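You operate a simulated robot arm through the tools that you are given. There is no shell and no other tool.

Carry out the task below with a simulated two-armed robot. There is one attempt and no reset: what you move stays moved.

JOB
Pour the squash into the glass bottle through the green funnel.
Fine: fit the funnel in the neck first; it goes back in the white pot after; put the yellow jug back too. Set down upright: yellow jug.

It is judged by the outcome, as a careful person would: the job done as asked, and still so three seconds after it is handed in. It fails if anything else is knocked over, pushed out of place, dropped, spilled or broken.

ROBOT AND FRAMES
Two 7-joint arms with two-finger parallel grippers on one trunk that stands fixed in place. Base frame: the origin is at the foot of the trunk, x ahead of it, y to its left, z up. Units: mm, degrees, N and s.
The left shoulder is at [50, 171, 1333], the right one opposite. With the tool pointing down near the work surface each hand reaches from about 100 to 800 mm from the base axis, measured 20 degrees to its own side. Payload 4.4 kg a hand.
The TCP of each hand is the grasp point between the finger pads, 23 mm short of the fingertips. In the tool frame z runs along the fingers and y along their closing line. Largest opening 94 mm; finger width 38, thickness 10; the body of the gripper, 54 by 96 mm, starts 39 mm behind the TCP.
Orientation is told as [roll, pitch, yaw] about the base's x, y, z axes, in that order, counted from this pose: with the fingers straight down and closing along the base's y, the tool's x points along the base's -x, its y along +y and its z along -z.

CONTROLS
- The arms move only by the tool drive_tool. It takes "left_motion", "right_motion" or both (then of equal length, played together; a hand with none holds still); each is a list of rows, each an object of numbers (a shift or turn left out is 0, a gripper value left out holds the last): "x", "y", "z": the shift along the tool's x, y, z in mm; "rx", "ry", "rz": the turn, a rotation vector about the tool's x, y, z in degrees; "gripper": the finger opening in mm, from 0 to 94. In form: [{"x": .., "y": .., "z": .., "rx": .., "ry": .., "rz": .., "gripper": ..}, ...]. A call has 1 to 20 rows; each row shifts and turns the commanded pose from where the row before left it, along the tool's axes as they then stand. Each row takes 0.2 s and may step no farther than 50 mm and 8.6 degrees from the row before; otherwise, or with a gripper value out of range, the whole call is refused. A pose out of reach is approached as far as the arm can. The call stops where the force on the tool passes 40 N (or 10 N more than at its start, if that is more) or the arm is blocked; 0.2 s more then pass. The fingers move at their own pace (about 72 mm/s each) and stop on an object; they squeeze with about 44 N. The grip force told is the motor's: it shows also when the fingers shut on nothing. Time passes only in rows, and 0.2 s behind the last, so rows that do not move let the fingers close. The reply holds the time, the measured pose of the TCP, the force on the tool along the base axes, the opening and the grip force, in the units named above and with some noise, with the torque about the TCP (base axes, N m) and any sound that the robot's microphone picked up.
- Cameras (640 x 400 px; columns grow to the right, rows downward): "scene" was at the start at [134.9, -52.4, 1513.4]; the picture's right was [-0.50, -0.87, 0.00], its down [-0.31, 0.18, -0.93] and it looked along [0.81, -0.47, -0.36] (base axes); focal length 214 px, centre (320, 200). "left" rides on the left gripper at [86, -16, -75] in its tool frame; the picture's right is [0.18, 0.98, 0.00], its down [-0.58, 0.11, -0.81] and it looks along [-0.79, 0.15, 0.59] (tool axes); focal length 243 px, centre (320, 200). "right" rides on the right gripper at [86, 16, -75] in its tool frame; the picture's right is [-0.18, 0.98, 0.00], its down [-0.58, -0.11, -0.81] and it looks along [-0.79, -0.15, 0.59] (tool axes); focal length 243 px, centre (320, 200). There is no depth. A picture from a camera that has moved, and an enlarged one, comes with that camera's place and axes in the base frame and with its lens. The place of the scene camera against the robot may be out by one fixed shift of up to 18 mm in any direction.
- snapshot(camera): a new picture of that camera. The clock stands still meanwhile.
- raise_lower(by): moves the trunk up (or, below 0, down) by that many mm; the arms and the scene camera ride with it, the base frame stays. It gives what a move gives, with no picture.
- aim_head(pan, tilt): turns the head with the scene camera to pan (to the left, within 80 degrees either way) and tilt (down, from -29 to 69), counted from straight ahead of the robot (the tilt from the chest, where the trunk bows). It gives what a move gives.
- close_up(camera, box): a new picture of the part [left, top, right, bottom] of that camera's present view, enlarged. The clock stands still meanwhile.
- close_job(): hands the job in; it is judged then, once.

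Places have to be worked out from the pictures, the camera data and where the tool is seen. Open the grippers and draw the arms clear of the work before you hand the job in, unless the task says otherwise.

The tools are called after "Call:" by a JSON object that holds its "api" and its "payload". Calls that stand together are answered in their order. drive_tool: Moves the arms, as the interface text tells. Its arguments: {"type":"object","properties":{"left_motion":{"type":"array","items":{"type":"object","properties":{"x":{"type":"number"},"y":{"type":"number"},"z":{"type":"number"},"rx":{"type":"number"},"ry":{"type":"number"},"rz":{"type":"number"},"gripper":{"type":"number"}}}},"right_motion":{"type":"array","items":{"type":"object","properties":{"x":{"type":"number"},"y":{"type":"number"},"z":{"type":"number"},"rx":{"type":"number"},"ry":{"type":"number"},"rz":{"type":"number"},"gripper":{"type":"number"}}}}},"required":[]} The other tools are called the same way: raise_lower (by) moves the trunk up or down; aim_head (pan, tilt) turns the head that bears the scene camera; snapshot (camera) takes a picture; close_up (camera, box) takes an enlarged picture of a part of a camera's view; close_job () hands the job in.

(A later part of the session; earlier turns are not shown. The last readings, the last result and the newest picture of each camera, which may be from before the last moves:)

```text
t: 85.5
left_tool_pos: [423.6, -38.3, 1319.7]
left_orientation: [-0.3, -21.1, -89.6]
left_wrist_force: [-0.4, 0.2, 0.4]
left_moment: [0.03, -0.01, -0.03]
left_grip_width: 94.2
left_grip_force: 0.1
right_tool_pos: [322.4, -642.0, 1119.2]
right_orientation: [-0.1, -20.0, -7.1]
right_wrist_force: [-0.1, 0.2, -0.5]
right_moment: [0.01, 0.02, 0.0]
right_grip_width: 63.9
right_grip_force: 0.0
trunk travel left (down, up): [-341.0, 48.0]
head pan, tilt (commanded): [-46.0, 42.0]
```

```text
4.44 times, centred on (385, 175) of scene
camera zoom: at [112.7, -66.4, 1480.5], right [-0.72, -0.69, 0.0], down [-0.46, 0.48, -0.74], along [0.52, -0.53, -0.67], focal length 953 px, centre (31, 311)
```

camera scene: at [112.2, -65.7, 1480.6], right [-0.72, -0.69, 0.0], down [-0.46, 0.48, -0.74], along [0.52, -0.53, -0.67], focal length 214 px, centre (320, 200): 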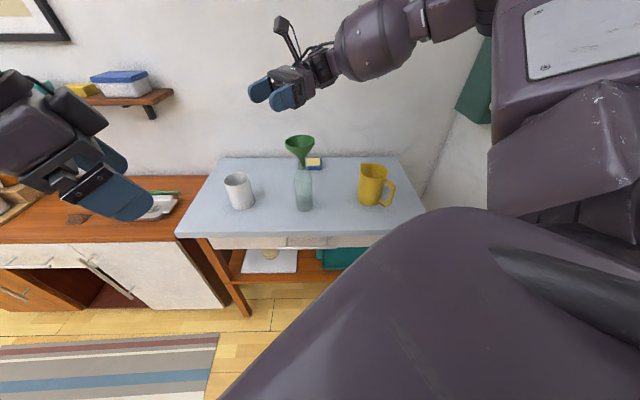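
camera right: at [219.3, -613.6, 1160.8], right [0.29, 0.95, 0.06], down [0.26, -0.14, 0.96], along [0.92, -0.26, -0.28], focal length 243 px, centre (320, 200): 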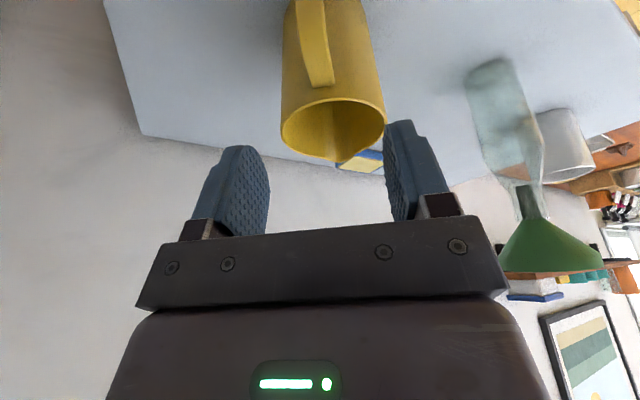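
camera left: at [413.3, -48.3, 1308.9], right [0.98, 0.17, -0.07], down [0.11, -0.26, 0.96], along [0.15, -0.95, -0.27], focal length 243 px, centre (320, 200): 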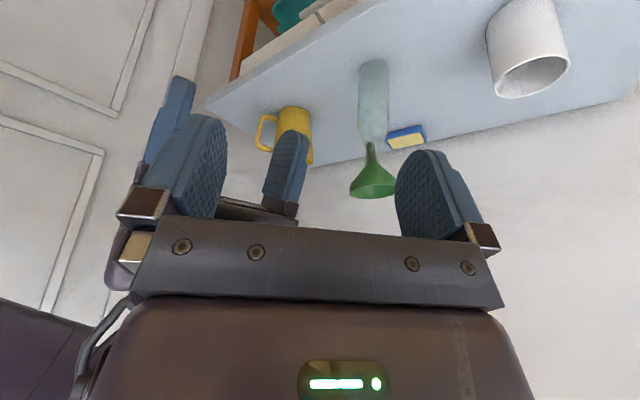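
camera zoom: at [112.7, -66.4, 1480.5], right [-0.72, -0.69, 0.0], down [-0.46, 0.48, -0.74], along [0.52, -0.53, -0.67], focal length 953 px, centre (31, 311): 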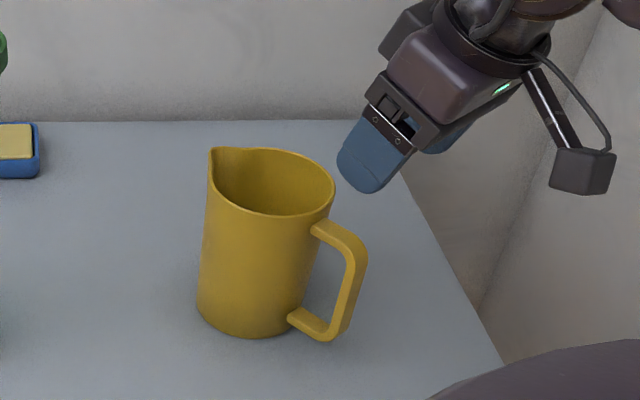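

Good. I'll shift 4 mm forward and descend vertically along the same path as before.

Call:
{"api": "drive_tool", "payload": {"right_motion": [{"x": -3.8, "z": 1.4}, {"x": 11.3, "z": 31}, {"x": 11.3, "z": 31}, {"x": 6.84, "z": 18.8}, {}]}}

Call:
{"api": "snapshot", "payload": {"camera": "right"}}

```text
t: 86.7
left_tool_pos: [422.5, -37.7, 1320.5]
left_orientation: [-0.3, -21.1, -89.6]
left_wrist_force: [0.0, 0.5, 0.0]
left_moment: [0.0, 0.0, -0.01]
left_grip_width: 93.7
left_grip_force: 0.1
right_tool_pos: [328.3, -643.7, 1033.7]
right_orientation: [-0.1, -20.0, -7.1]
right_wrist_force: [-0.1, 0.8, -0.6]
right_moment: [-0.02, -0.02, -0.01]
right_grip_width: 64.1
right_grip_force: 0.1
trunk travel left (down, up): [-341.0, 48.0]
head pan, tilt (commanded): [-46.0, 42.0]
```

```text
taken
camera right: at [224.4, -614.0, 1074.6], right [0.29, 0.95, 0.06], down [0.26, -0.14, 0.96], along [0.92, -0.26, -0.28], focal length 243 px, centre (320, 200)
```

right: 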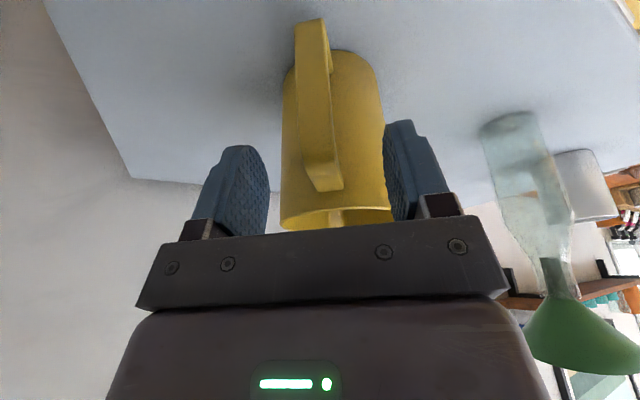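

Handle centred again. Descending the rest.

Call:
{"api": "drive_tool", "payload": {"right_motion": [{"x": 3.35, "z": 9.2}, {"x": 3.35, "z": 9.2}, {"x": 3.35, "z": 9.2}, {"x": 3.35, "z": 9.2}, {"x": 3.35, "z": 9.2}, {}]}}

Call:
{"api": "close_up", "payload": {"camera": "scene", "box": [340, 130, 430, 220]}}

Call:
{"api": "snapshot", "payload": {"camera": "right"}}

```text
t: 88.0
left_tool_pos: [423.1, -37.4, 1323.3]
left_orientation: [-0.3, -21.1, -89.7]
left_wrist_force: [0.4, -0.7, 0.3]
left_moment: [-0.05, -0.04, -0.02]
left_grip_width: 94.2
left_grip_force: 0.1
right_tool_pos: [326.9, -642.6, 983.4]
right_orientation: [-0.1, -20.0, -7.1]
right_wrist_force: [0.8, 0.2, -0.1]
right_moment: [0.03, -0.01, 0.0]
right_grip_width: 64.1
right_grip_force: 0.0
trunk travel left (down, up): [-341.0, 48.0]
head pan, tilt (commanded): [-46.0, 42.0]
```

```text
4.44 times, centred on (385, 175) of scene
camera zoom: at [112.3, -65.9, 1480.5], right [-0.72, -0.69, 0.0], down [-0.46, 0.48, -0.74], along [0.52, -0.53, -0.67], focal length 953 px, centre (31, 311)
```

zoom: 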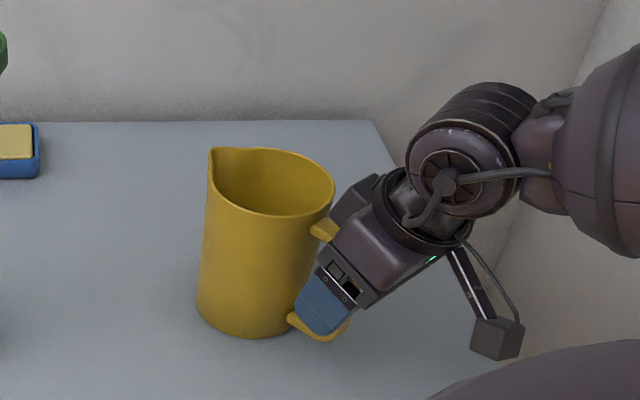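

```text
taken
camera right: at [223.7, -614.3, 1025.3], right [0.29, 0.95, 0.06], down [0.26, -0.14, 0.96], along [0.92, -0.26, -0.28], focal length 243 px, centre (320, 200)
```

right: 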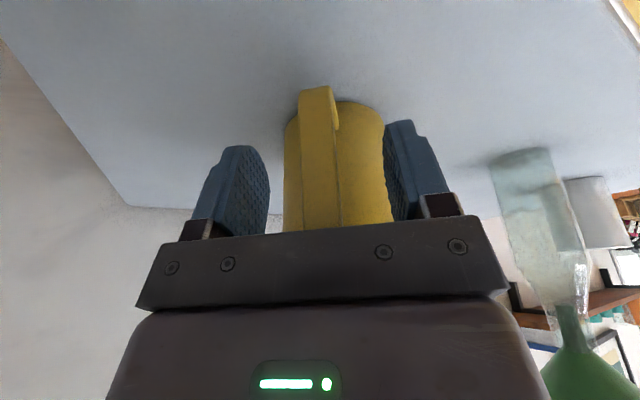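

Straddling the strap with no contact; closing and then a small 5 mm test lift to check the hold.

Call:
{"api": "drive_tool", "payload": {"right_motion": [{"gripper": 8}, {}, {}, {}, {}]}}

Call:
{"api": "drive_tool", "payload": {"right_motion": [{"x": -0.86, "z": -2.35}, {"x": -0.86, "z": -2.35}, {"x": -1.72, "z": -4.7}, {}, {}]}}

Call:
{"api": "close_up", "payload": {"camera": "scene", "box": [340, 130, 430, 220]}}

```text
t: 89.2
left_tool_pos: [423.6, -37.7, 1322.3]
left_orientation: [-0.3, -21.2, -89.6]
left_wrist_force: [0.4, -0.8, 0.4]
left_moment: [-0.02, -0.01, -0.04]
left_grip_width: 94.0
left_grip_force: 0.0
right_tool_pos: [327.1, -642.3, 984.0]
right_orientation: [-0.1, -20.0, -7.1]
right_wrist_force: [-0.2, 1.4, 0.2]
right_moment: [0.07, -0.16, 0.18]
right_grip_width: 17.9
right_grip_force: 43.8
trunk travel left (down, up): [-341.0, 48.0]
head pan, tilt (commanded): [-46.0, 42.0]
```

```text
t: 90.5
left_tool_pos: [422.1, -38.3, 1321.5]
left_orientation: [-0.3, -21.2, -89.5]
left_wrist_force: [0.2, -0.2, 0.3]
left_moment: [0.0, 0.01, 0.01]
left_grip_width: 94.0
left_grip_force: 0.1
right_tool_pos: [328.1, -643.7, 992.7]
right_orientation: [-0.1, -19.8, -7.0]
right_wrist_force: [-0.2, -0.2, -2.9]
right_moment: [0.03, 0.28, -0.01]
right_grip_width: 18.0
right_grip_force: 44.1
trunk travel left (down, up): [-341.0, 48.0]
head pan, tilt (commanded): [-46.0, 42.0]
```

```text
4.44 times, centred on (385, 175) of scene
camera zoom: at [112.6, -66.2, 1480.5], right [-0.72, -0.69, 0.0], down [-0.46, 0.48, -0.74], along [0.52, -0.53, -0.67], focal length 953 px, centre (31, 311)
```

zoom: 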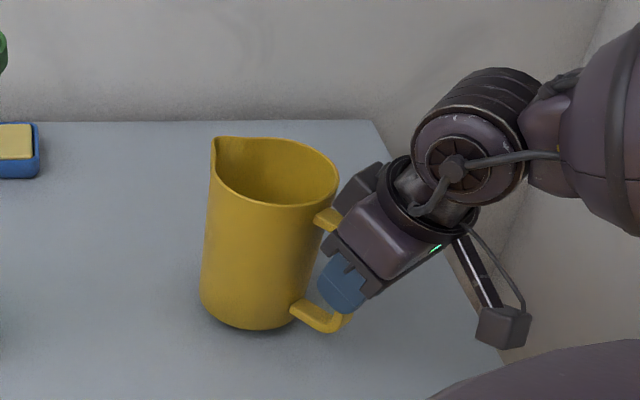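

The jug is held firmly (≈2.9 N). I'll lift it straight up slowly, keeping it level.

Call:
{"api": "drive_tool", "payload": {"right_motion": [{"x": -4, "z": -11}, {"x": -7, "z": -19.2}, {"x": -8, "z": -22}, {"x": -8, "z": -22}, {"x": -8, "z": -22}, {"x": -8, "z": -22}, {"x": -8, "z": -22}, {"x": -7, "z": -19.2}, {"x": -4, "z": -11}, {}]}}

Call:
{"api": "snapshot", "payload": {"camera": "scene"}}

```text
t: 92.7
left_tool_pos: [423.9, -39.0, 1322.8]
left_orientation: [-0.2, -21.1, -89.6]
left_wrist_force: [0.1, 0.8, -0.4]
left_moment: [-0.01, -0.02, -0.02]
left_grip_width: 93.9
left_grip_force: 0.0
right_tool_pos: [326.9, -643.5, 1175.3]
right_orientation: [-0.1, -19.8, -7.0]
right_wrist_force: [0.0, -0.1, -3.4]
right_moment: [0.04, 0.27, -0.01]
right_grip_width: 18.0
right_grip_force: 44.1
trunk travel left (down, up): [-341.0, 48.0]
head pan, tilt (commanded): [-46.0, 42.0]
```

```text
taken
camera scene: at [112.6, -66.4, 1480.5], right [-0.72, -0.69, 0.0], down [-0.46, 0.48, -0.74], along [0.52, -0.53, -0.67], focal length 214 px, centre (320, 200)
```

scene: 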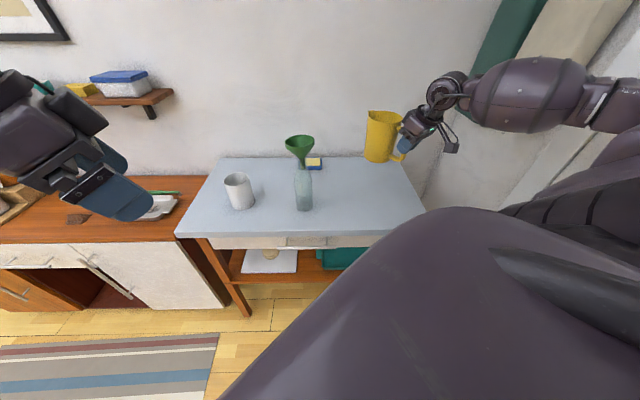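

Steady. Next: diagonal move up and inward to about (502,-510,1300); the jug bottom will be above the funnel rim by the time it is near it.

Call:
{"api": "drive_tool", "payload": {"right_motion": [{"x": -9.5, "y": 7.7, "z": -3.2}, {"x": -19.1, "y": 15.3, "z": -6.4}, {"x": -19.1, "y": 15.3, "z": -6.4}, {"x": -19.1, "y": 15.3, "z": -6.4}, {"x": -19.1, "y": 15.3, "z": -6.4}, {"x": -19.1, "y": 15.3, "z": -6.4}, {"x": -19.1, "y": 15.3, "z": -6.4}, {"x": -19.1, "y": 15.3, "z": -6.4}, {"x": -19.1, "y": 15.3, "z": -6.4}, {"x": -19.1, "y": 15.3, "z": -6.4}, {"x": -9.5, "y": 7.7, "z": -3.2}, {}]}}

Call:
{"api": "snapshot", "payload": {"camera": "scene"}}

```text
t: 95.2
left_tool_pos: [424.5, -37.7, 1320.1]
left_orientation: [-0.3, -21.1, -89.6]
left_wrist_force: [-0.8, 0.6, -0.7]
left_moment: [0.0, -0.02, -0.03]
left_grip_width: 94.0
left_grip_force: 0.1
right_tool_pos: [502.5, -510.2, 1300.6]
right_orientation: [-0.1, -20.0, -7.0]
right_wrist_force: [-0.2, -0.1, -3.3]
right_moment: [0.04, 0.3, 0.01]
right_grip_width: 18.1
right_grip_force: 43.9
trunk travel left (down, up): [-341.0, 48.0]
head pan, tilt (commanded): [-46.0, 42.0]
```

```text
taken
camera scene: at [112.5, -65.7, 1480.5], right [-0.72, -0.69, 0.0], down [-0.46, 0.48, -0.74], along [0.52, -0.53, -0.67], focal length 214 px, centre (320, 200)
```

scene: 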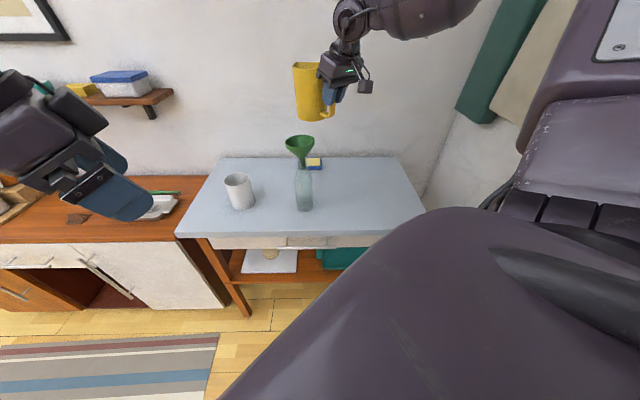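

Tracking well. Raise a little more and carry it across to the left side at about (510,-300,1325), clearing the funnel by ~55 mm.

Call:
{"api": "drive_tool", "payload": {"right_motion": [{"x": -4.3, "z": -11.8}, {"x": -4.3, "z": -11.8}, {"x": 0.9, "y": 12}, {"x": 2, "y": 23, "z": -0.7}, {"x": 2, "y": 23, "z": -0.7}, {"x": 2, "y": 23, "z": -0.7}, {"x": 2, "y": 23, "z": -0.7}, {"x": 2, "y": 23, "z": -0.7}, {"x": 2, "y": 23, "z": -0.7}, {"x": 2, "y": 23, "z": -0.7}, {"x": 2, "y": 23, "z": -0.7}, {"x": 1, "y": 13}, {}]}}

Call:
{"api": "snapshot", "payload": {"camera": "scene"}}

```text
t: 98.0
left_tool_pos: [424.0, -37.6, 1322.0]
left_orientation: [-0.3, -21.1, -89.6]
left_wrist_force: [-0.3, -0.3, 0.0]
left_moment: [-0.01, 0.0, -0.02]
left_grip_width: 94.0
left_grip_force: 0.0
right_tool_pos: [509.3, -300.6, 1323.6]
right_orientation: [0.0, -19.8, -7.0]
right_wrist_force: [-0.6, 0.3, -3.4]
right_moment: [0.03, 0.24, 0.01]
right_grip_width: 18.0
right_grip_force: 43.9
trunk travel left (down, up): [-341.0, 48.0]
head pan, tilt (commanded): [-46.0, 42.0]
```

```text
taken
camera scene: at [112.7, -66.3, 1480.5], right [-0.72, -0.69, 0.0], down [-0.46, 0.48, -0.74], along [0.52, -0.53, -0.67], focal length 214 px, centre (320, 200)
```

scene: 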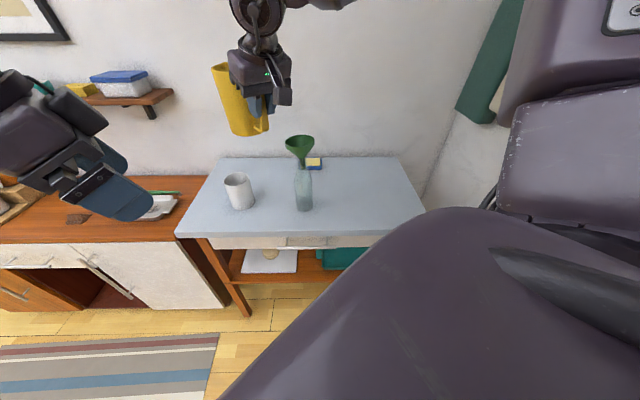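

Now yaw the upright jug to −90° (spout toward −y), slowly, at this height.

Call:
{"api": "drive_tool", "payload": {"right_motion": [{"rx": 1.2, "rz": 3.2}, {"rx": 2.18, "rz": 6.0}, {"rx": 2.18, "rz": 6.0}, {"rx": 2.18, "rz": 6.0}, {"rx": 2.18, "rz": 6.0}, {"rx": 2.18, "rz": 6.0}, {"rx": 2.18, "rz": 6.0}, {"rx": 2.18, "rz": 6.0}, {"rx": 2.18, "rz": 6.0}, {"rx": 2.18, "rz": 6.0}, {"rx": 2.18, "rz": 6.0}, {"rx": 2.18, "rz": 6.0}, {"rx": 2.18, "rz": 6.0}, {"rx": 1.2, "rz": 3.2}, {}]}}

Call:
{"api": "snapshot", "payload": {"camera": "scene"}}

Call:
{"api": "snapshot", "payload": {"camera": "left"}}

```text
t: 101.2
left_tool_pos: [424.5, -37.7, 1321.7]
left_orientation: [-0.3, -21.1, -89.6]
left_wrist_force: [0.0, -0.9, 0.2]
left_moment: [-0.01, 0.01, -0.01]
left_grip_width: 94.2
left_grip_force: 0.0
right_tool_pos: [509.4, -300.2, 1323.9]
right_orientation: [-0.2, -20.2, -90.4]
right_wrist_force: [-0.6, -0.1, -3.1]
right_moment: [0.28, -0.04, 0.01]
right_grip_width: 18.3
right_grip_force: 43.9
trunk travel left (down, up): [-341.0, 48.0]
head pan, tilt (commanded): [-46.0, 42.0]
```

```text
taken
camera scene: at [112.6, -66.1, 1480.5], right [-0.72, -0.69, 0.0], down [-0.46, 0.48, -0.74], along [0.52, -0.53, -0.67], focal length 214 px, centre (320, 200)
```

scene: 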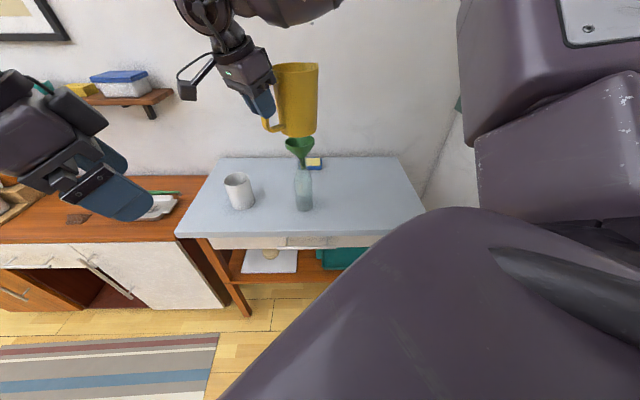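

```text
taken
camera left: at [406.7, 69.6, 1359.9], right [0.98, 0.18, -0.07], down [0.11, -0.25, 0.96], along [0.15, -0.95, -0.27], focal length 243 px, centre (320, 200)
```

left: 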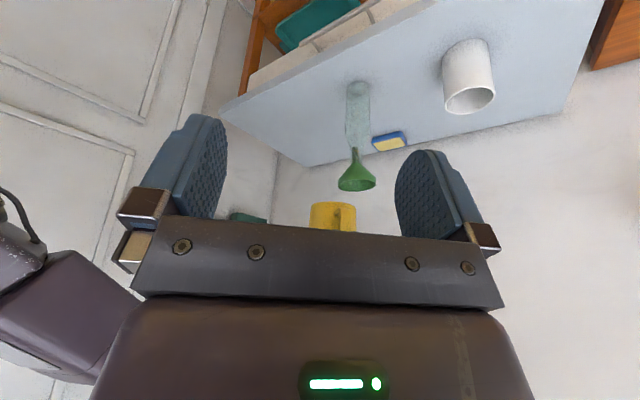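

The jug is upright over the funnel side with yaw −90°. I'll line it up in x with the funnel (x≈571) and back off in y before tilting.

Call:
{"api": "drive_tool", "payload": {"right_motion": [{"x": 7.5, "y": 15.4, "z": -7}, {"x": 7.5, "y": 15.4, "z": -7}, {"x": 7.5, "y": 15.4, "z": -7}, {"x": 7.5, "y": 15.4, "z": -7}, {}]}}

Call:
{"api": "snapshot", "payload": {"camera": "left"}}

Call:
{"api": "close_up", "payload": {"camera": "scene", "box": [200, 20, 360, 220]}}

```text
t: 102.5
left_tool_pos: [423.9, -39.1, 1321.9]
left_orientation: [-0.3, -21.1, -89.6]
left_wrist_force: [0.5, 0.5, -0.1]
left_moment: [-0.01, 0.01, 0.04]
left_grip_width: 94.2
left_grip_force: 0.1
right_tool_pos: [532.9, -295.2, 1341.9]
right_orientation: [0.0, -20.0, -90.4]
right_wrist_force: [1.0, 0.1, -3.4]
right_moment: [0.3, 0.02, 0.0]
right_grip_width: 17.7
right_grip_force: 44.1
right hand out of reach, approached as far as the arm can: row 2, 3, 4
trunk travel left (down, up): [-341.0, 48.0]
head pan, tilt (commanded): [-46.0, 42.0]
```

```text
taken
camera left: at [406.9, 69.7, 1359.9], right [0.98, 0.18, -0.07], down [0.11, -0.25, 0.96], along [0.15, -0.95, -0.27], focal length 243 px, centre (320, 200)
```

left: 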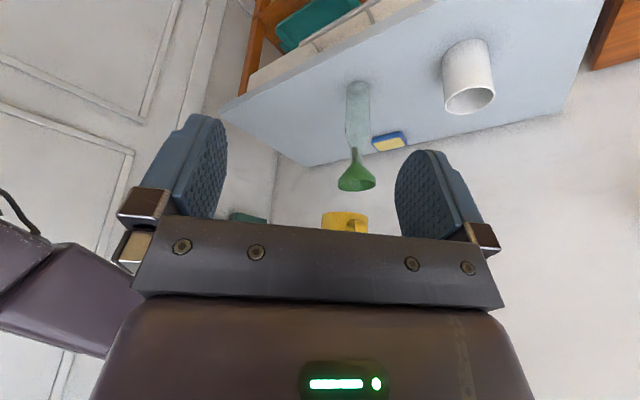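

```text
2.00 times, centred on (280, 120) of scene
camera zoom: at [112.9, -66.0, 1480.5], right [-0.72, -0.69, 0.0], down [-0.47, 0.48, -0.74], along [0.52, -0.53, -0.67], focal length 429 px, centre (400, 360)
```

zoom: 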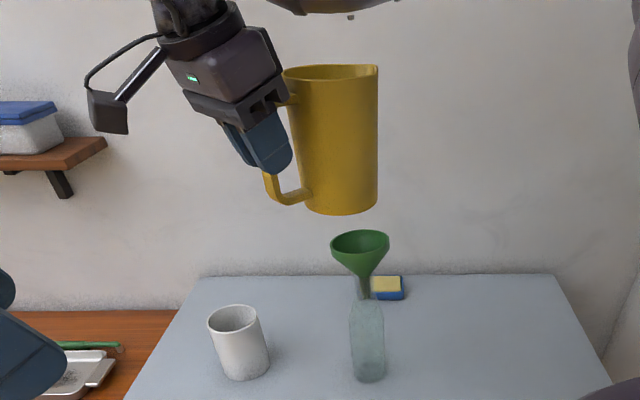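

At this pitch the arm can't go further out; tilting forward frees it. I'll tilt 30° here (well below any pouring angle for this small fill) and then continue in x.

Call:
{"api": "drive_tool", "payload": {"right_motion": [{"ry": 3}, {"ry": 5}, {"ry": 5}, {"ry": 5}, {"ry": 5}, {"ry": 5}, {"ry": 2}, {}]}}

Call:
{"api": "drive_tool", "payload": {"right_motion": [{"y": 9}, {"y": 10}, {"y": 10}, {"y": 9}, {}]}}

Call:
{"api": "close_up", "payload": {"camera": "scene", "box": [200, 20, 360, 220]}}

Call:
{"api": "close_up", "payload": {"camera": "left", "box": [280, 60, 440, 240]}}

```text
t: 104.2
left_tool_pos: [424.8, -37.8, 1321.6]
left_orientation: [-0.3, -21.0, -89.6]
left_wrist_force: [0.2, -0.3, -0.1]
left_moment: [0.0, -0.01, 0.02]
left_grip_width: 94.1
left_grip_force: 0.1
right_tool_pos: [533.8, -295.6, 1341.9]
right_orientation: [0.0, 10.1, -90.5]
right_wrist_force: [0.2, -0.2, -3.7]
right_moment: [0.21, 0.02, 0.02]
right_grip_width: 18.2
right_grip_force: 44.5
trunk travel left (down, up): [-341.0, 48.0]
head pan, tilt (commanded): [-46.0, 42.0]
```

```text
t: 105.5
left_tool_pos: [423.6, -37.4, 1322.0]
left_orientation: [-0.3, -21.2, -89.6]
left_wrist_force: [0.1, -0.8, 0.6]
left_moment: [0.01, 0.03, 0.03]
left_grip_width: 94.1
left_grip_force: 0.1
right_tool_pos: [570.0, -296.4, 1341.2]
right_orientation: [-0.1, 9.9, -90.5]
right_wrist_force: [-0.3, 0.5, -3.0]
right_moment: [0.19, 0.01, 0.01]
right_grip_width: 18.2
right_grip_force: 44.4
trunk travel left (down, up): [-341.0, 48.0]
head pan, tilt (commanded): [-46.0, 42.0]
```

```text
2.00 times, centred on (280, 120) of scene
camera zoom: at [112.4, -66.1, 1480.5], right [-0.72, -0.69, 0.0], down [-0.46, 0.48, -0.74], along [0.52, -0.53, -0.67], focal length 429 px, centre (400, 360)
```

zoom: 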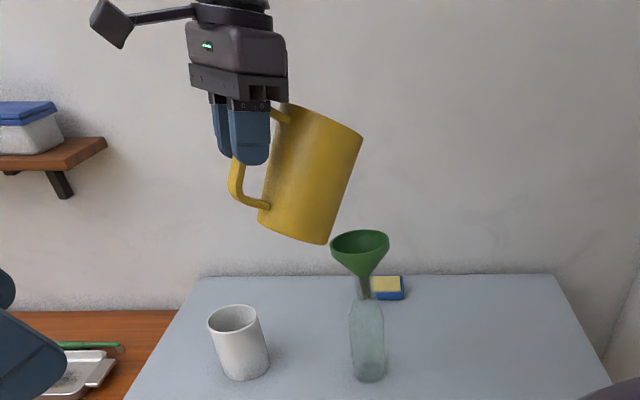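

```text
2.22 times, centred on (360, 150) of left
camera zoom: at [406.5, 69.7, 1360.0], right [0.98, 0.18, -0.07], down [0.11, -0.25, 0.96], along [0.15, -0.95, -0.27], focal length 539 px, centre (231, 311)
```

zoom: 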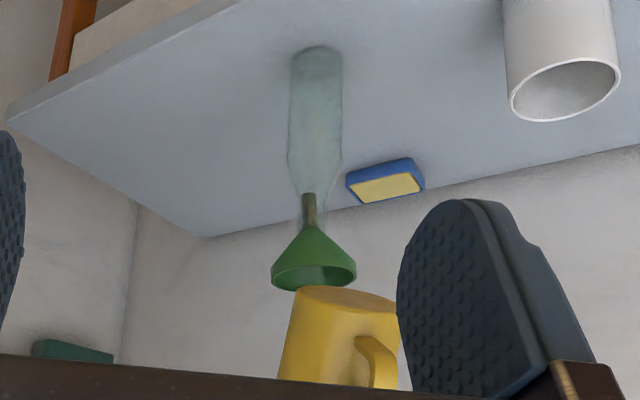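

The jug is tilted 30° with its lip near the funnel. I'll check the wrist camera for the lip/funnel alignment.

Call:
{"api": "snapshot", "payload": {"camera": "right"}}

Call:
{"api": "close_up", "payload": {"camera": "left", "box": [315, 140, 395, 230]}}

```text
taken
camera right: at [587.6, -224.5, 1430.8], right [0.98, -0.19, -0.03], down [-0.11, -0.71, 0.69], along [-0.15, -0.68, -0.72], focal length 243 px, centre (320, 200)
```

right: 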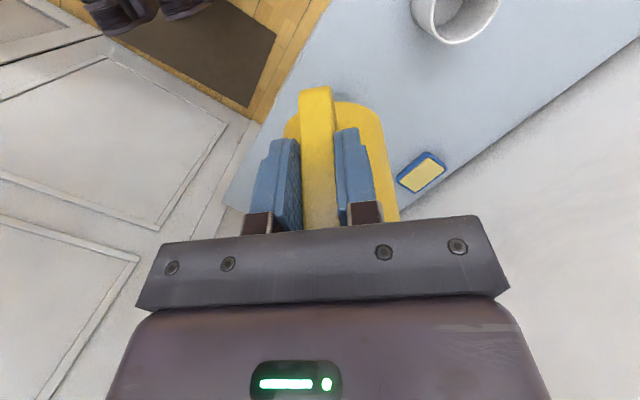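

```text
4.44 times, centred on (355, 185) of left
camera zoom: at [406.5, 69.7, 1360.0], right [0.98, 0.18, -0.07], down [0.11, -0.25, 0.96], along [0.15, -0.95, -0.27], focal length 1078 px, centre (164, 267)
```

zoom: 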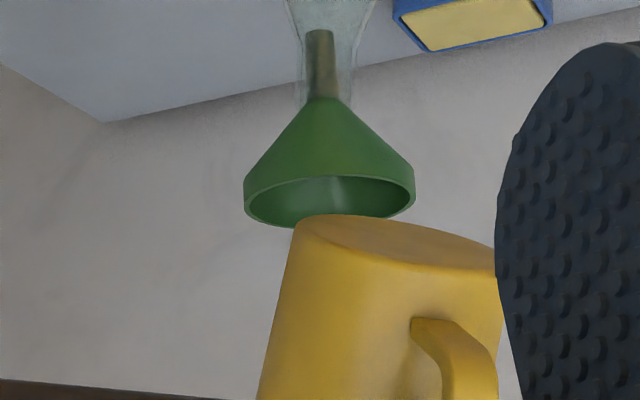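

Call:
{"api": "close_up", "payload": {"camera": "scene", "box": [250, 60, 330, 160]}}

```text
4.00 times, centred on (290, 110) of scene
camera zoom: at [112.4, -66.1, 1480.5], right [-0.72, -0.69, 0.0], down [-0.46, 0.48, -0.74], along [0.52, -0.53, -0.67], focal length 858 px, centre (440, 560)
```

zoom: 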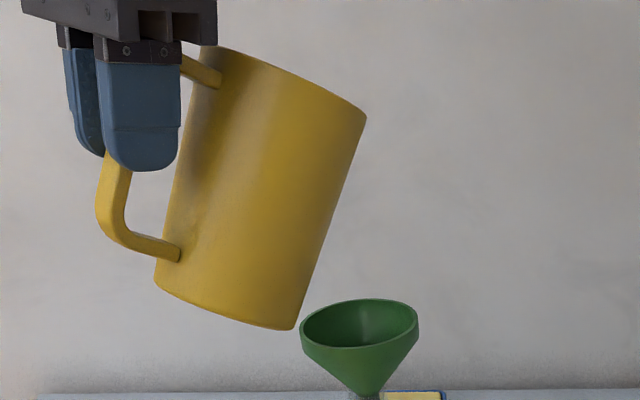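

Lip observed about (570,-459,1318) at 30° tilt, consistent with its geometry. I'll now lower and tilt to 45° with the lip aimed just short of the funnel centre, ~40 mm above its rim.

Call:
{"api": "drive_tool", "payload": {"right_motion": [{"x": -0.5, "y": -0.7, "z": 18.9, "ry": 5}, {"x": -2.1, "y": -0.7, "z": 18.8, "ry": 5}, {"x": -3.8, "y": -0.7, "z": 18.5, "ry": 5}, {}]}}

Call:
{"api": "close_up", "payload": {"camera": "scene", "box": [250, 60, 330, 160]}}

Call:
{"api": "close_up", "payload": {"camera": "left", "box": [315, 140, 395, 230]}}

```text
t: 106.5
left_tool_pos: [422.9, -37.4, 1321.3]
left_orientation: [-0.3, -21.1, -89.6]
left_wrist_force: [-0.4, 0.5, -0.1]
left_moment: [-0.02, 0.02, 0.02]
left_grip_width: 94.1
left_grip_force: 0.1
right_tool_pos: [568.6, -288.3, 1284.8]
right_orientation: [-0.1, 25.0, -90.5]
right_wrist_force: [0.6, 0.1, -4.3]
right_moment: [0.15, 0.0, 0.04]
right_grip_width: 17.6
right_grip_force: 44.0
trunk travel left (down, up): [-341.0, 48.0]
head pan, tilt (commanded): [-46.0, 42.0]
```

```text
4.00 times, centred on (290, 110) of scene
camera zoom: at [112.4, -65.6, 1480.6], right [-0.72, -0.69, 0.0], down [-0.46, 0.48, -0.74], along [0.52, -0.53, -0.67], focal length 858 px, centre (440, 560)
```

zoom: 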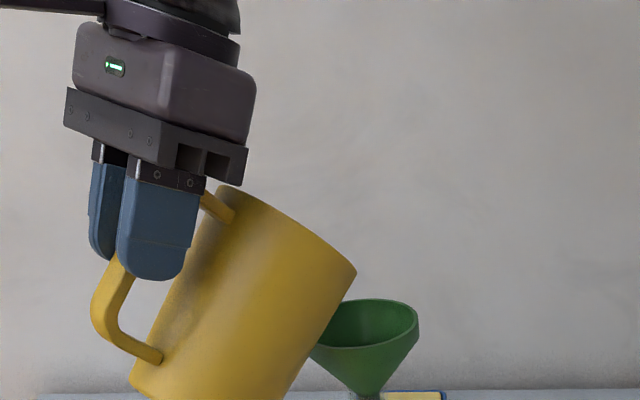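

```text
4.44 times, centred on (355, 185) of left
camera zoom: at [406.4, 70.1, 1360.0], right [0.98, 0.18, -0.07], down [0.11, -0.25, 0.96], along [0.15, -0.95, -0.27], focal length 1078 px, centre (164, 267)
```

zoom: 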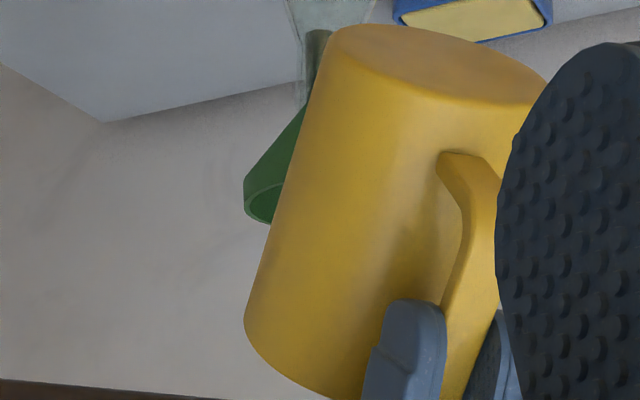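

Lip is at about (569,-437,1215), right above the funnel as planned. Tilting on to 60° while keeping the lip in place.

Call:
{"api": "drive_tool", "payload": {"right_motion": [{"x": -1.8, "y": 0.6, "z": -14.1, "ry": 5}, {"x": -0.6, "y": 0.6, "z": -14.2, "ry": 5}, {"x": 0.65, "y": 0.6, "z": -14.2, "ry": 5}, {}]}}

Call:
{"api": "close_up", "payload": {"camera": "scene", "box": [250, 60, 330, 160]}}

```text
t: 107.5
left_tool_pos: [424.7, -38.0, 1321.7]
left_orientation: [-0.4, -21.2, -89.6]
left_wrist_force: [0.1, 1.0, -0.8]
left_moment: [-0.02, 0.03, 0.01]
left_grip_width: 94.2
left_grip_force: 0.1
right_tool_pos: [569.5, -310.2, 1321.4]
right_orientation: [-0.1, 40.0, -90.4]
right_wrist_force: [-0.3, 0.8, -3.4]
right_moment: [0.07, -0.02, 0.02]
right_grip_width: 17.9
right_grip_force: 43.9
trunk travel left (down, up): [-341.0, 48.0]
head pan, tilt (commanded): [-46.0, 42.0]
```

```text
4.00 times, centred on (290, 110) of scene
camera zoom: at [112.8, -65.7, 1480.5], right [-0.72, -0.69, 0.0], down [-0.46, 0.48, -0.74], along [0.52, -0.53, -0.67], focal length 858 px, centre (440, 560)
```

zoom: 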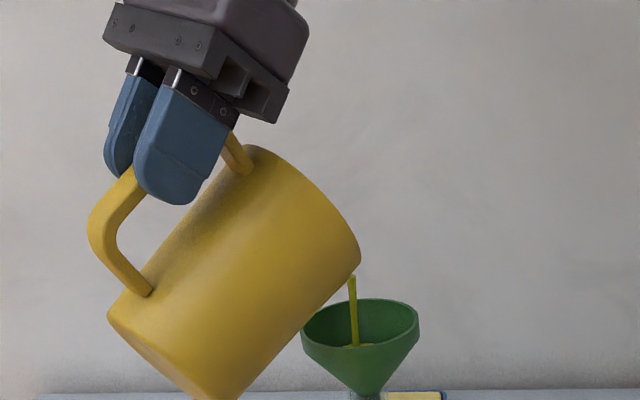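

The squash is already streaming into the funnel. I'll hold here a moment to let it drain and watch.

Call:
{"api": "drive_tool", "payload": {"right_motion": [{}, {}, {}, {}, {}]}}

Call:
{"api": "close_up", "payload": {"camera": "scene", "box": [260, 90, 340, 220]}}

Call:
{"api": "close_up", "payload": {"camera": "left", "box": [300, 60, 420, 230]}}

```text
t: 108.7
left_tool_pos: [424.2, -37.8, 1321.8]
left_orientation: [-0.3, -21.1, -89.6]
left_wrist_force: [0.4, 0.1, 0.4]
left_moment: [0.0, -0.02, -0.02]
left_grip_width: 94.1
left_grip_force: 0.1
right_tool_pos: [570.6, -310.7, 1320.7]
right_orientation: [-0.1, 39.9, -90.4]
right_wrist_force: [-0.1, -0.1, -3.5]
right_moment: [0.07, -0.02, -0.01]
right_grip_width: 18.1
right_grip_force: 44.0
trunk travel left (down, up): [-341.0, 48.0]
head pan, tilt (commanded): [-46.0, 42.0]
```

```text
3.08 times, centred on (300, 155) of scene
camera zoom: at [112.7, -66.1, 1480.5], right [-0.72, -0.69, 0.0], down [-0.46, 0.48, -0.74], along [0.52, -0.53, -0.67], focal length 660 px, centre (382, 338)
```

zoom: 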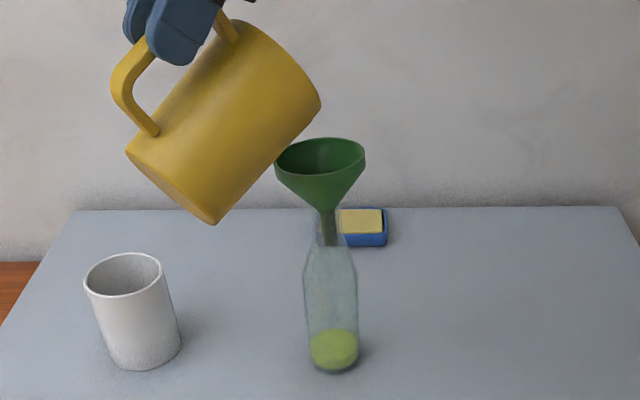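

```text
2.35 times, centred on (360, 145) of left
camera zoom: at [406.7, 69.7, 1359.9], right [0.98, 0.18, -0.07], down [0.11, -0.25, 0.96], along [0.15, -0.95, -0.27], focal length 571 px, centre (226, 329)
```

zoom: 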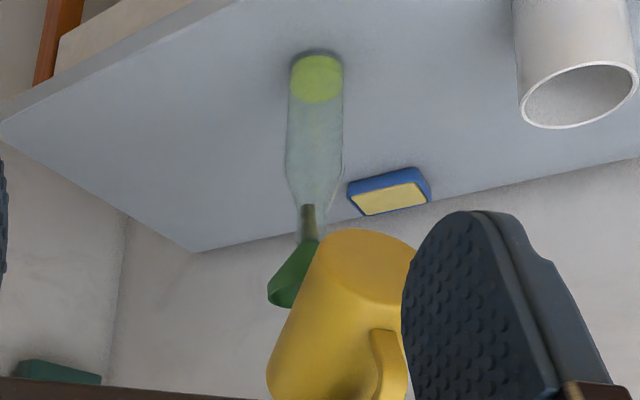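

Squash is collecting in the bottle with no spill. Continue to 70° slowly, then hold.

Call:
{"api": "drive_tool", "payload": {"right_motion": [{"x": -0.8, "z": -7.2, "ry": 2.5}, {"x": -0.7, "z": -7.3, "ry": 2.5}, {"x": -0.1, "z": -7.3, "ry": 2.5}, {"x": -0.1, "z": -7.3, "ry": 2.5}, {}, {}, {}, {}]}}

Call:
{"api": "close_up", "payload": {"camera": "scene", "box": [260, 90, 340, 220]}}

```text
t: 110.5
left_tool_pos: [422.6, -38.0, 1320.0]
left_orientation: [-0.4, -21.0, -89.5]
left_wrist_force: [-0.8, 0.8, 0.4]
left_moment: [0.0, 0.03, 0.02]
left_grip_width: 94.1
left_grip_force: 0.0
right_tool_pos: [569.9, -332.6, 1340.2]
right_orientation: [-0.1, 49.9, -90.6]
right_wrist_force: [0.0, 0.8, -2.5]
right_moment: [0.0, -0.02, 0.02]
right_grip_width: 17.9
right_grip_force: 43.9
trunk travel left (down, up): [-341.0, 48.0]
head pan, tilt (commanded): [-46.0, 42.0]
```

```text
3.08 times, centred on (300, 155) of scene
camera zoom: at [112.6, -66.1, 1480.5], right [-0.72, -0.69, 0.0], down [-0.46, 0.48, -0.74], along [0.52, -0.53, -0.67], focal length 660 px, centre (382, 338)
```

zoom: 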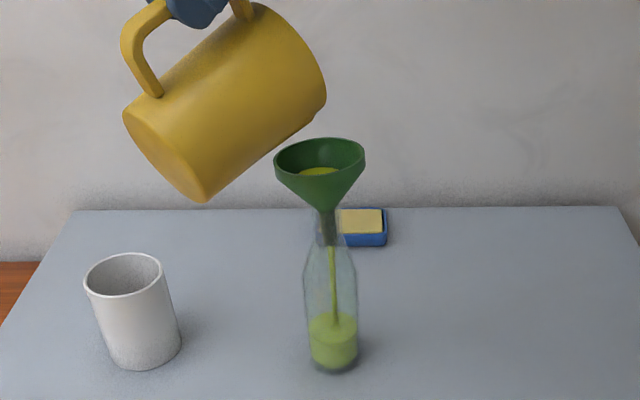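

The funnel is partly filled and draining into the bottle; I'll hold until it empties.

Call:
{"api": "drive_tool", "payload": {"right_motion": [{}, {}, {}, {}, {}, {}, {}, {}]}}

Call:
{"api": "close_up", "payload": {"camera": "scene", "box": [260, 90, 340, 220]}}

```text
t: 112.2
left_tool_pos: [422.9, -38.2, 1322.2]
left_orientation: [-0.3, -21.1, -89.6]
left_wrist_force: [-0.2, 0.2, -0.2]
left_moment: [0.04, -0.01, 0.02]
left_grip_width: 94.0
left_grip_force: 0.0
right_tool_pos: [569.2, -331.9, 1340.2]
right_orientation: [0.0, 49.9, -90.5]
right_wrist_force: [-0.5, 0.6, -1.5]
right_moment: [0.0, 0.0, 0.04]
right_grip_width: 17.8
right_grip_force: 44.1
trunk travel left (down, up): [-341.0, 48.0]
head pan, tilt (commanded): [-46.0, 42.0]
```

```text
3.08 times, centred on (300, 155) of scene
camera zoom: at [112.6, -66.1, 1480.5], right [-0.72, -0.69, 0.0], down [-0.46, 0.48, -0.74], along [0.52, -0.53, -0.67], focal length 660 px, centre (382, 338)
```

zoom: 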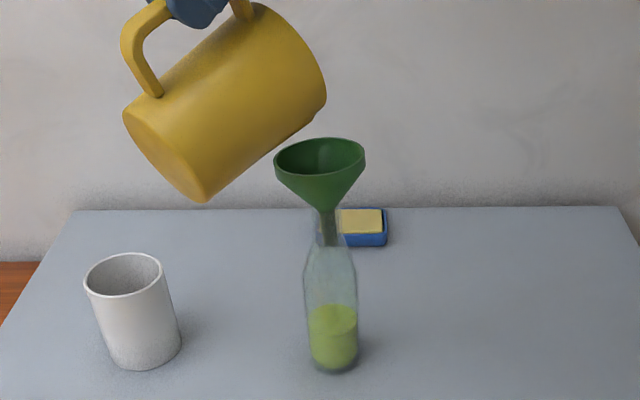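

Funnel drained, no spill. Tilting to 76° then holding again.

Call:
{"api": "drive_tool", "payload": {"right_motion": [{"x": 0.4, "z": -7.3, "ry": 2.5}, {"x": 0.4, "z": -7.3, "ry": 2.5}, {}, {}, {}, {}, {}, {}, {}, {}]}}

Call:
{"api": "close_up", "payload": {"camera": "scene", "box": [260, 90, 340, 220]}}

```text
t: 114.5
left_tool_pos: [422.7, -38.8, 1321.9]
left_orientation: [-0.2, -21.1, -89.6]
left_wrist_force: [0.9, 0.5, 0.6]
left_moment: [-0.01, 0.0, 0.02]
left_grip_width: 94.0
left_grip_force: 0.1
right_tool_pos: [569.9, -342.3, 1349.9]
right_orientation: [0.0, 55.0, -90.5]
right_wrist_force: [-0.3, -0.3, -2.1]
right_moment: [0.0, 0.0, -0.02]
right_grip_width: 17.8
right_grip_force: 44.2
trunk travel left (down, up): [-341.0, 48.0]
head pan, tilt (commanded): [-46.0, 42.0]
```

```text
3.08 times, centred on (300, 155) of scene
camera zoom: at [112.6, -66.1, 1480.5], right [-0.72, -0.69, 0.0], down [-0.46, 0.48, -0.74], along [0.52, -0.53, -0.67], focal length 660 px, centre (382, 338)
```

zoom: 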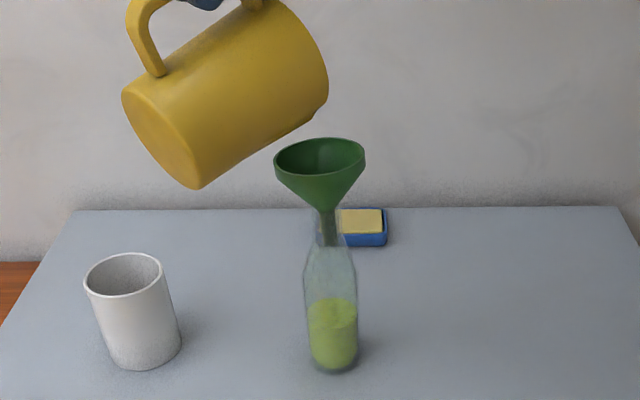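

Still clean. Next step to about 82°, then hold.

Call:
{"api": "drive_tool", "payload": {"right_motion": [{"x": -0.35, "z": -7.2, "ry": 2.5}, {"x": -0.35, "z": -7.2, "ry": 2.5}, {}, {}, {}, {}, {}, {}, {}, {}]}}

Call:
{"api": "close_up", "payload": {"camera": "scene", "box": [260, 90, 340, 220]}}

```text
t: 116.7
left_tool_pos: [423.8, -38.3, 1321.6]
left_orientation: [-0.2, -21.0, -89.5]
left_wrist_force: [0.2, -0.8, -0.2]
left_moment: [-0.03, 0.02, 0.01]
left_grip_width: 94.2
left_grip_force: 0.1
right_tool_pos: [569.1, -354.4, 1358.5]
right_orientation: [-0.1, 60.0, -90.5]
right_wrist_force: [0.7, -0.2, -1.2]
right_moment: [0.02, -0.02, 0.01]
right_grip_width: 17.7
right_grip_force: 44.1
trunk travel left (down, up): [-341.0, 48.0]
head pan, tilt (commanded): [-46.0, 42.0]
```

```text
3.08 times, centred on (300, 155) of scene
camera zoom: at [112.6, -66.0, 1480.5], right [-0.72, -0.69, 0.0], down [-0.46, 0.48, -0.74], along [0.52, -0.53, -0.67], focal length 660 px, centre (382, 338)
```

zoom: 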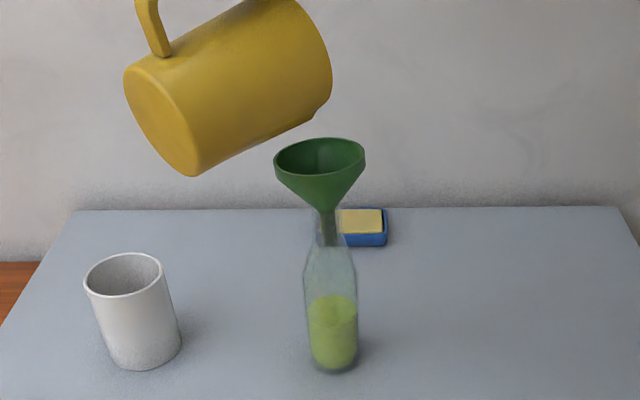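

Continuing to ~90° to get the rest out, then hold.

Call:
{"api": "drive_tool", "payload": {"right_motion": [{"x": -0.7, "z": -7.15, "ry": 2.5}, {"x": -0.7, "z": -7.15, "ry": 2.5}, {"x": -0.1, "z": -7.2, "ry": 2.5}, {"x": -0.1, "z": -7.2, "ry": 2.5}, {}, {}, {}, {}, {}, {}, {}]}}

Call:
{"api": "close_up", "payload": {"camera": "scene", "box": [260, 90, 340, 220]}}

```text
t: 119.0
left_tool_pos: [423.2, -38.4, 1321.3]
left_orientation: [-0.3, -21.1, -89.6]
left_wrist_force: [0.3, -0.2, -0.6]
left_moment: [0.0, 0.01, 0.01]
left_grip_width: 94.1
left_grip_force: 0.0
right_tool_pos: [569.6, -380.8, 1369.6]
right_orientation: [-0.2, 69.8, -90.5]
right_wrist_force: [-0.1, -0.6, -1.6]
right_moment: [0.02, 0.03, 0.01]
right_grip_width: 17.6
right_grip_force: 43.8
trunk travel left (down, up): [-341.0, 48.0]
head pan, tilt (commanded): [-46.0, 42.0]
```

```text
3.08 times, centred on (300, 155) of scene
camera zoom: at [112.6, -66.0, 1480.5], right [-0.72, -0.69, 0.0], down [-0.46, 0.48, -0.74], along [0.52, -0.53, -0.67], focal length 660 px, centre (382, 338)
```

zoom: 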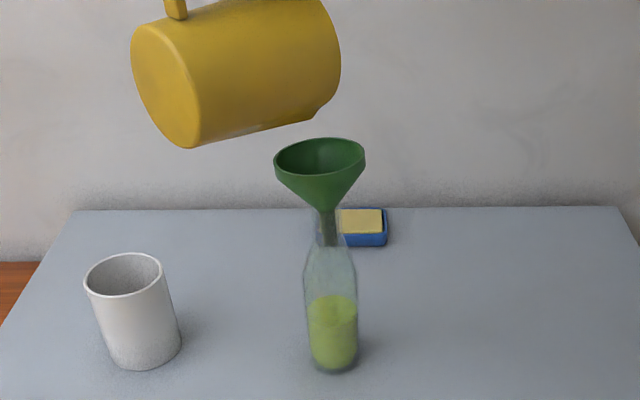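

Almost everything is out. I'll tip to ~105° for the last drops and hold.

Call:
{"api": "drive_tool", "payload": {"right_motion": [{"x": -1, "z": -7.1, "ry": 2.5}, {"x": -1, "z": -7.1, "ry": 2.5}, {"x": -0.4, "z": -7.2, "ry": 2.5}, {"x": -0.1, "z": -7.2, "ry": 2.5}, {"x": 0.3, "z": -7.1, "ry": 2.5}, {"x": 0.5, "z": -7.1, "ry": 2.5}, {}, {}, {}, {}, {}, {}, {}, {}]}}

Call:
{"api": "close_up", "payload": {"camera": "scene", "box": [260, 90, 340, 220]}}

Call:
{"api": "snapshot", "payload": {"camera": "left"}}

```text
t: 122.0
left_tool_pos: [423.1, -38.2, 1322.9]
left_orientation: [-0.3, -21.2, -89.6]
left_wrist_force: [0.5, 0.9, 0.2]
left_moment: [-0.05, 0.03, -0.02]
left_grip_width: 94.3
left_grip_force: 0.1
right_tool_pos: [568.3, -422.8, 1377.4]
right_orientation: [-0.5, 84.9, -91.1]
right_wrist_force: [-0.6, -0.6, -2.4]
right_moment: [-0.1, -0.01, 0.02]
right_grip_width: 17.8
right_grip_force: 43.8
trunk travel left (down, up): [-341.0, 48.0]
head pan, tilt (commanded): [-46.0, 42.0]
```

```text
3.08 times, centred on (300, 155) of scene
camera zoom: at [112.6, -66.0, 1480.5], right [-0.72, -0.69, 0.0], down [-0.46, 0.48, -0.74], along [0.52, -0.53, -0.67], focal length 660 px, centre (382, 338)
```

zoom: 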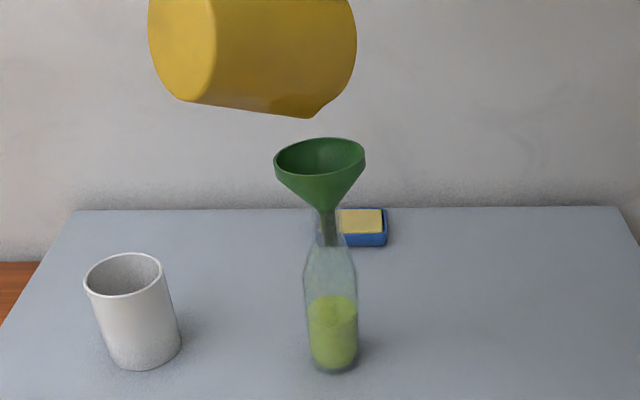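

```text
taken
camera left: at [406.6, 69.7, 1360.0], right [0.98, 0.18, -0.07], down [0.11, -0.25, 0.96], along [0.15, -0.95, -0.27], focal length 243 px, centre (320, 200)
```

left: 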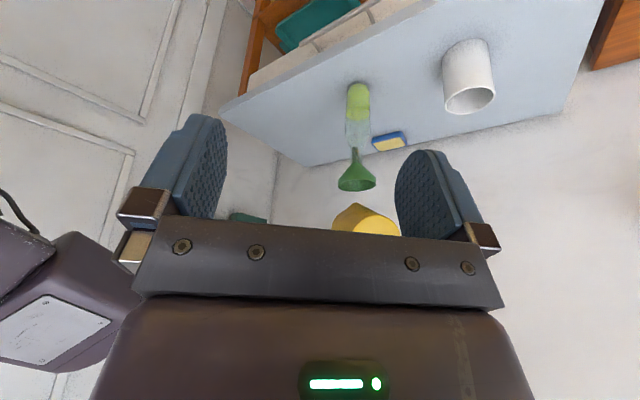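

The level no longer changes, so the jug is empty. I'll rotate it back upright in place (the jug bottom stays ~38 mm above the funnel throughout).

Call:
{"api": "drive_tool", "payload": {"right_motion": [{"ry": -4}, {"ry": -7}, {"ry": -7}, {"ry": -7}, {"ry": -7}, {"ry": -7}, {"ry": -7}, {"ry": -7}, {"ry": -7}, {"ry": -7}, {}]}}

Call:
{"api": "close_up", "payload": {"camera": "scene", "box": [220, 20, 380, 220]}}

```text
t: 124.5
left_tool_pos: [423.0, -37.5, 1321.7]
left_orientation: [-0.4, -21.1, -89.7]
left_wrist_force: [0.0, 0.8, -0.2]
left_moment: [-0.02, -0.01, 0.01]
left_grip_width: 94.2
left_grip_force: 0.1
right_tool_pos: [570.1, -424.1, 1378.4]
right_orientation: [0.0, 17.8, -90.5]
right_wrist_force: [0.4, 0.2, -1.8]
right_moment: [0.09, -0.03, 0.0]
right_grip_width: 18.1
right_grip_force: 43.9
trunk travel left (down, up): [-341.0, 48.0]
head pan, tilt (commanded): [-46.0, 42.0]
```

```text
2.00 times, centred on (300, 120) of scene
camera zoom: at [112.7, -66.2, 1480.5], right [-0.72, -0.69, 0.0], down [-0.46, 0.48, -0.74], along [0.52, -0.53, -0.67], focal length 429 px, centre (360, 360)
```

zoom: 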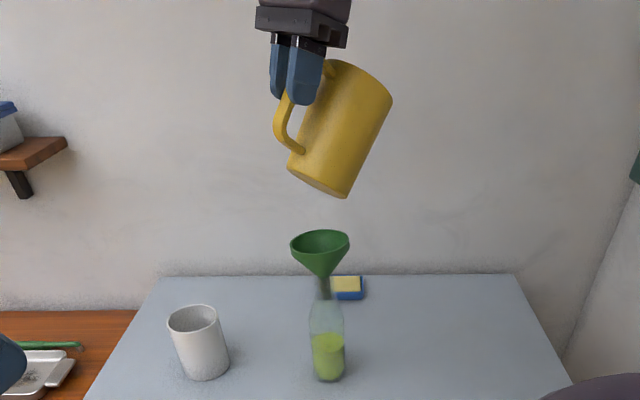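

Fine. Next bring it near upright, yaw back to −43.5°, then fully upright.

Call:
{"api": "drive_tool", "payload": {"right_motion": [{"ry": -6}, {"ry": -6}, {"ry": -5.8}, {"rz": -7.8}, {"rz": -7.8}, {"rz": -7.8}, {"rz": -7.8}, {"rz": -7.8}, {"rz": -7.8}, {}]}}

Call:
{"api": "drive_tool", "payload": {"right_motion": [{"ry": -5}, {"ry": -5}, {"ry": -5}, {"ry": -5}, {}]}}

Call:
{"api": "close_up", "payload": {"camera": "scene", "box": [220, 20, 380, 220]}}

```text
t: 126.7
left_tool_pos: [424.0, -37.9, 1320.8]
left_orientation: [-0.2, -21.1, -89.6]
left_wrist_force: [0.0, 0.5, -0.1]
left_moment: [0.0, 0.0, 0.0]
left_grip_width: 94.1
left_grip_force: 0.1
right_tool_pos: [569.9, -422.7, 1378.5]
right_orientation: [0.0, 0.0, -43.6]
right_wrist_force: [-0.7, 0.1, -2.0]
right_moment: [0.06, 0.06, -0.03]
right_grip_width: 17.9
right_grip_force: 44.5
trunk travel left (down, up): [-341.0, 48.0]
head pan, tilt (commanded): [-46.0, 42.0]
```

```text
t: 127.8
left_tool_pos: [423.5, -37.7, 1320.9]
left_orientation: [-0.3, -21.1, -89.6]
left_wrist_force: [-0.2, 0.3, 0.2]
left_moment: [0.0, 0.01, 0.01]
left_grip_width: 94.0
left_grip_force: 0.1
right_tool_pos: [569.8, -424.3, 1378.5]
right_orientation: [0.2, -19.9, -43.7]
right_wrist_force: [0.0, 0.3, -1.6]
right_moment: [0.08, 0.12, 0.0]
right_grip_width: 17.9
right_grip_force: 43.9
trunk travel left (down, up): [-341.0, 48.0]
head pan, tilt (commanded): [-46.0, 42.0]
```

```text
2.00 times, centred on (300, 120) of scene
camera zoom: at [112.8, -66.2, 1480.5], right [-0.72, -0.69, 0.0], down [-0.46, 0.48, -0.74], along [0.52, -0.53, -0.67], focal length 429 px, centre (360, 360)
```

zoom: 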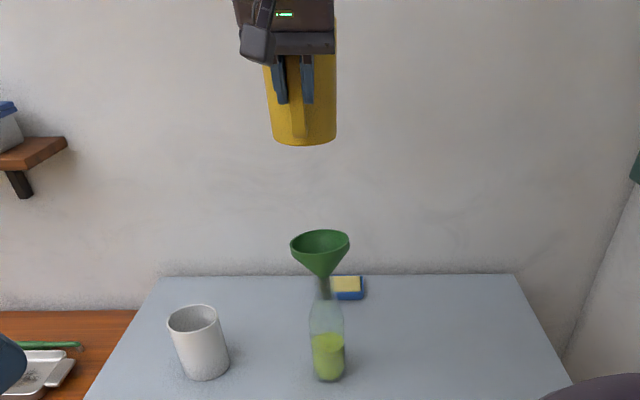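

Upright with yaw −43.7°. Moving back toward the jug's original place, staying above the funnel height.

Call:
{"api": "drive_tool", "payload": {"right_motion": [{"x": 1.9, "y": -29.2, "z": 13.8}, {"x": 1.9, "y": -29.2, "z": 13.8}, {"x": 1.9, "y": -29.2, "z": 13.8}, {"x": 1.9, "y": -29.2, "z": 13.8}, {"x": 1.9, "y": -29.2, "z": 13.8}, {}]}}

```text
t: 129.2
left_tool_pos: [423.7, -36.8, 1321.1]
left_orientation: [-0.3, -21.2, -89.6]
left_wrist_force: [0.7, 0.4, 0.1]
left_moment: [-0.03, 0.02, -0.01]
left_grip_width: 94.2
left_grip_force: 0.1
right_tool_pos: [480.5, -537.8, 1309.7]
right_orientation: [0.0, -19.8, -43.5]
right_wrist_force: [1.1, 0.6, -1.0]
right_moment: [0.09, 0.1, 0.0]
right_grip_width: 17.9
right_grip_force: 43.6
trunk travel left (down, up): [-341.0, 48.0]
head pan, tilt (commanded): [-46.0, 42.0]
```

Call:
{"api": "drive_tool", "payload": {"right_motion": [{"x": 11.1, "y": -18.6, "z": 25.8}, {"x": 11.1, "y": -18.6, "z": 25.8}, {"x": 11.1, "y": -18.6, "z": 25.8}, {"x": 11.1, "y": -18.6, "z": 25.8}, {"x": 11.1, "y": -18.6, "z": 25.8}, {}]}}

Call:
{"api": "snapshot", "payload": {"camera": "scene"}}

```text
t: 130.7
left_tool_pos: [422.8, -38.6, 1322.5]
left_orientation: [-0.3, -21.0, -89.5]
left_wrist_force: [-0.7, 0.3, -0.5]
left_moment: [0.02, 0.01, 0.01]
left_grip_width: 93.9
left_grip_force: 0.1
right_tool_pos: [409.6, -600.6, 1169.0]
right_orientation: [0.0, -19.9, -43.6]
right_wrist_force: [0.9, 0.5, -0.9]
right_moment: [0.11, 0.08, 0.0]
right_grip_width: 17.6
right_grip_force: 43.9
trunk travel left (down, up): [-341.0, 48.0]
head pan, tilt (commanded): [-46.0, 42.0]
```

```text
taken
camera scene: at [112.5, -65.8, 1480.5], right [-0.72, -0.69, 0.0], down [-0.46, 0.48, -0.74], along [0.52, -0.53, -0.67], focal length 214 px, centre (320, 200)
```

scene: 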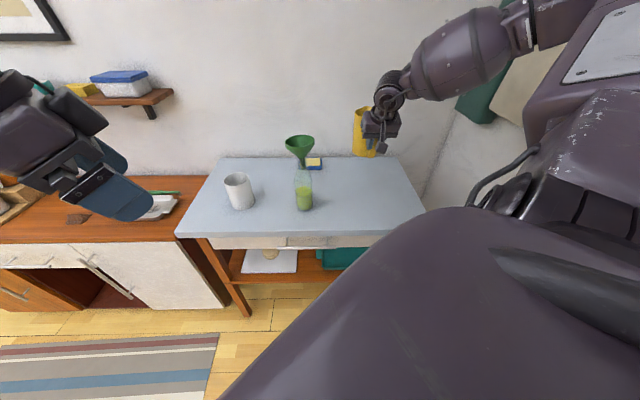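

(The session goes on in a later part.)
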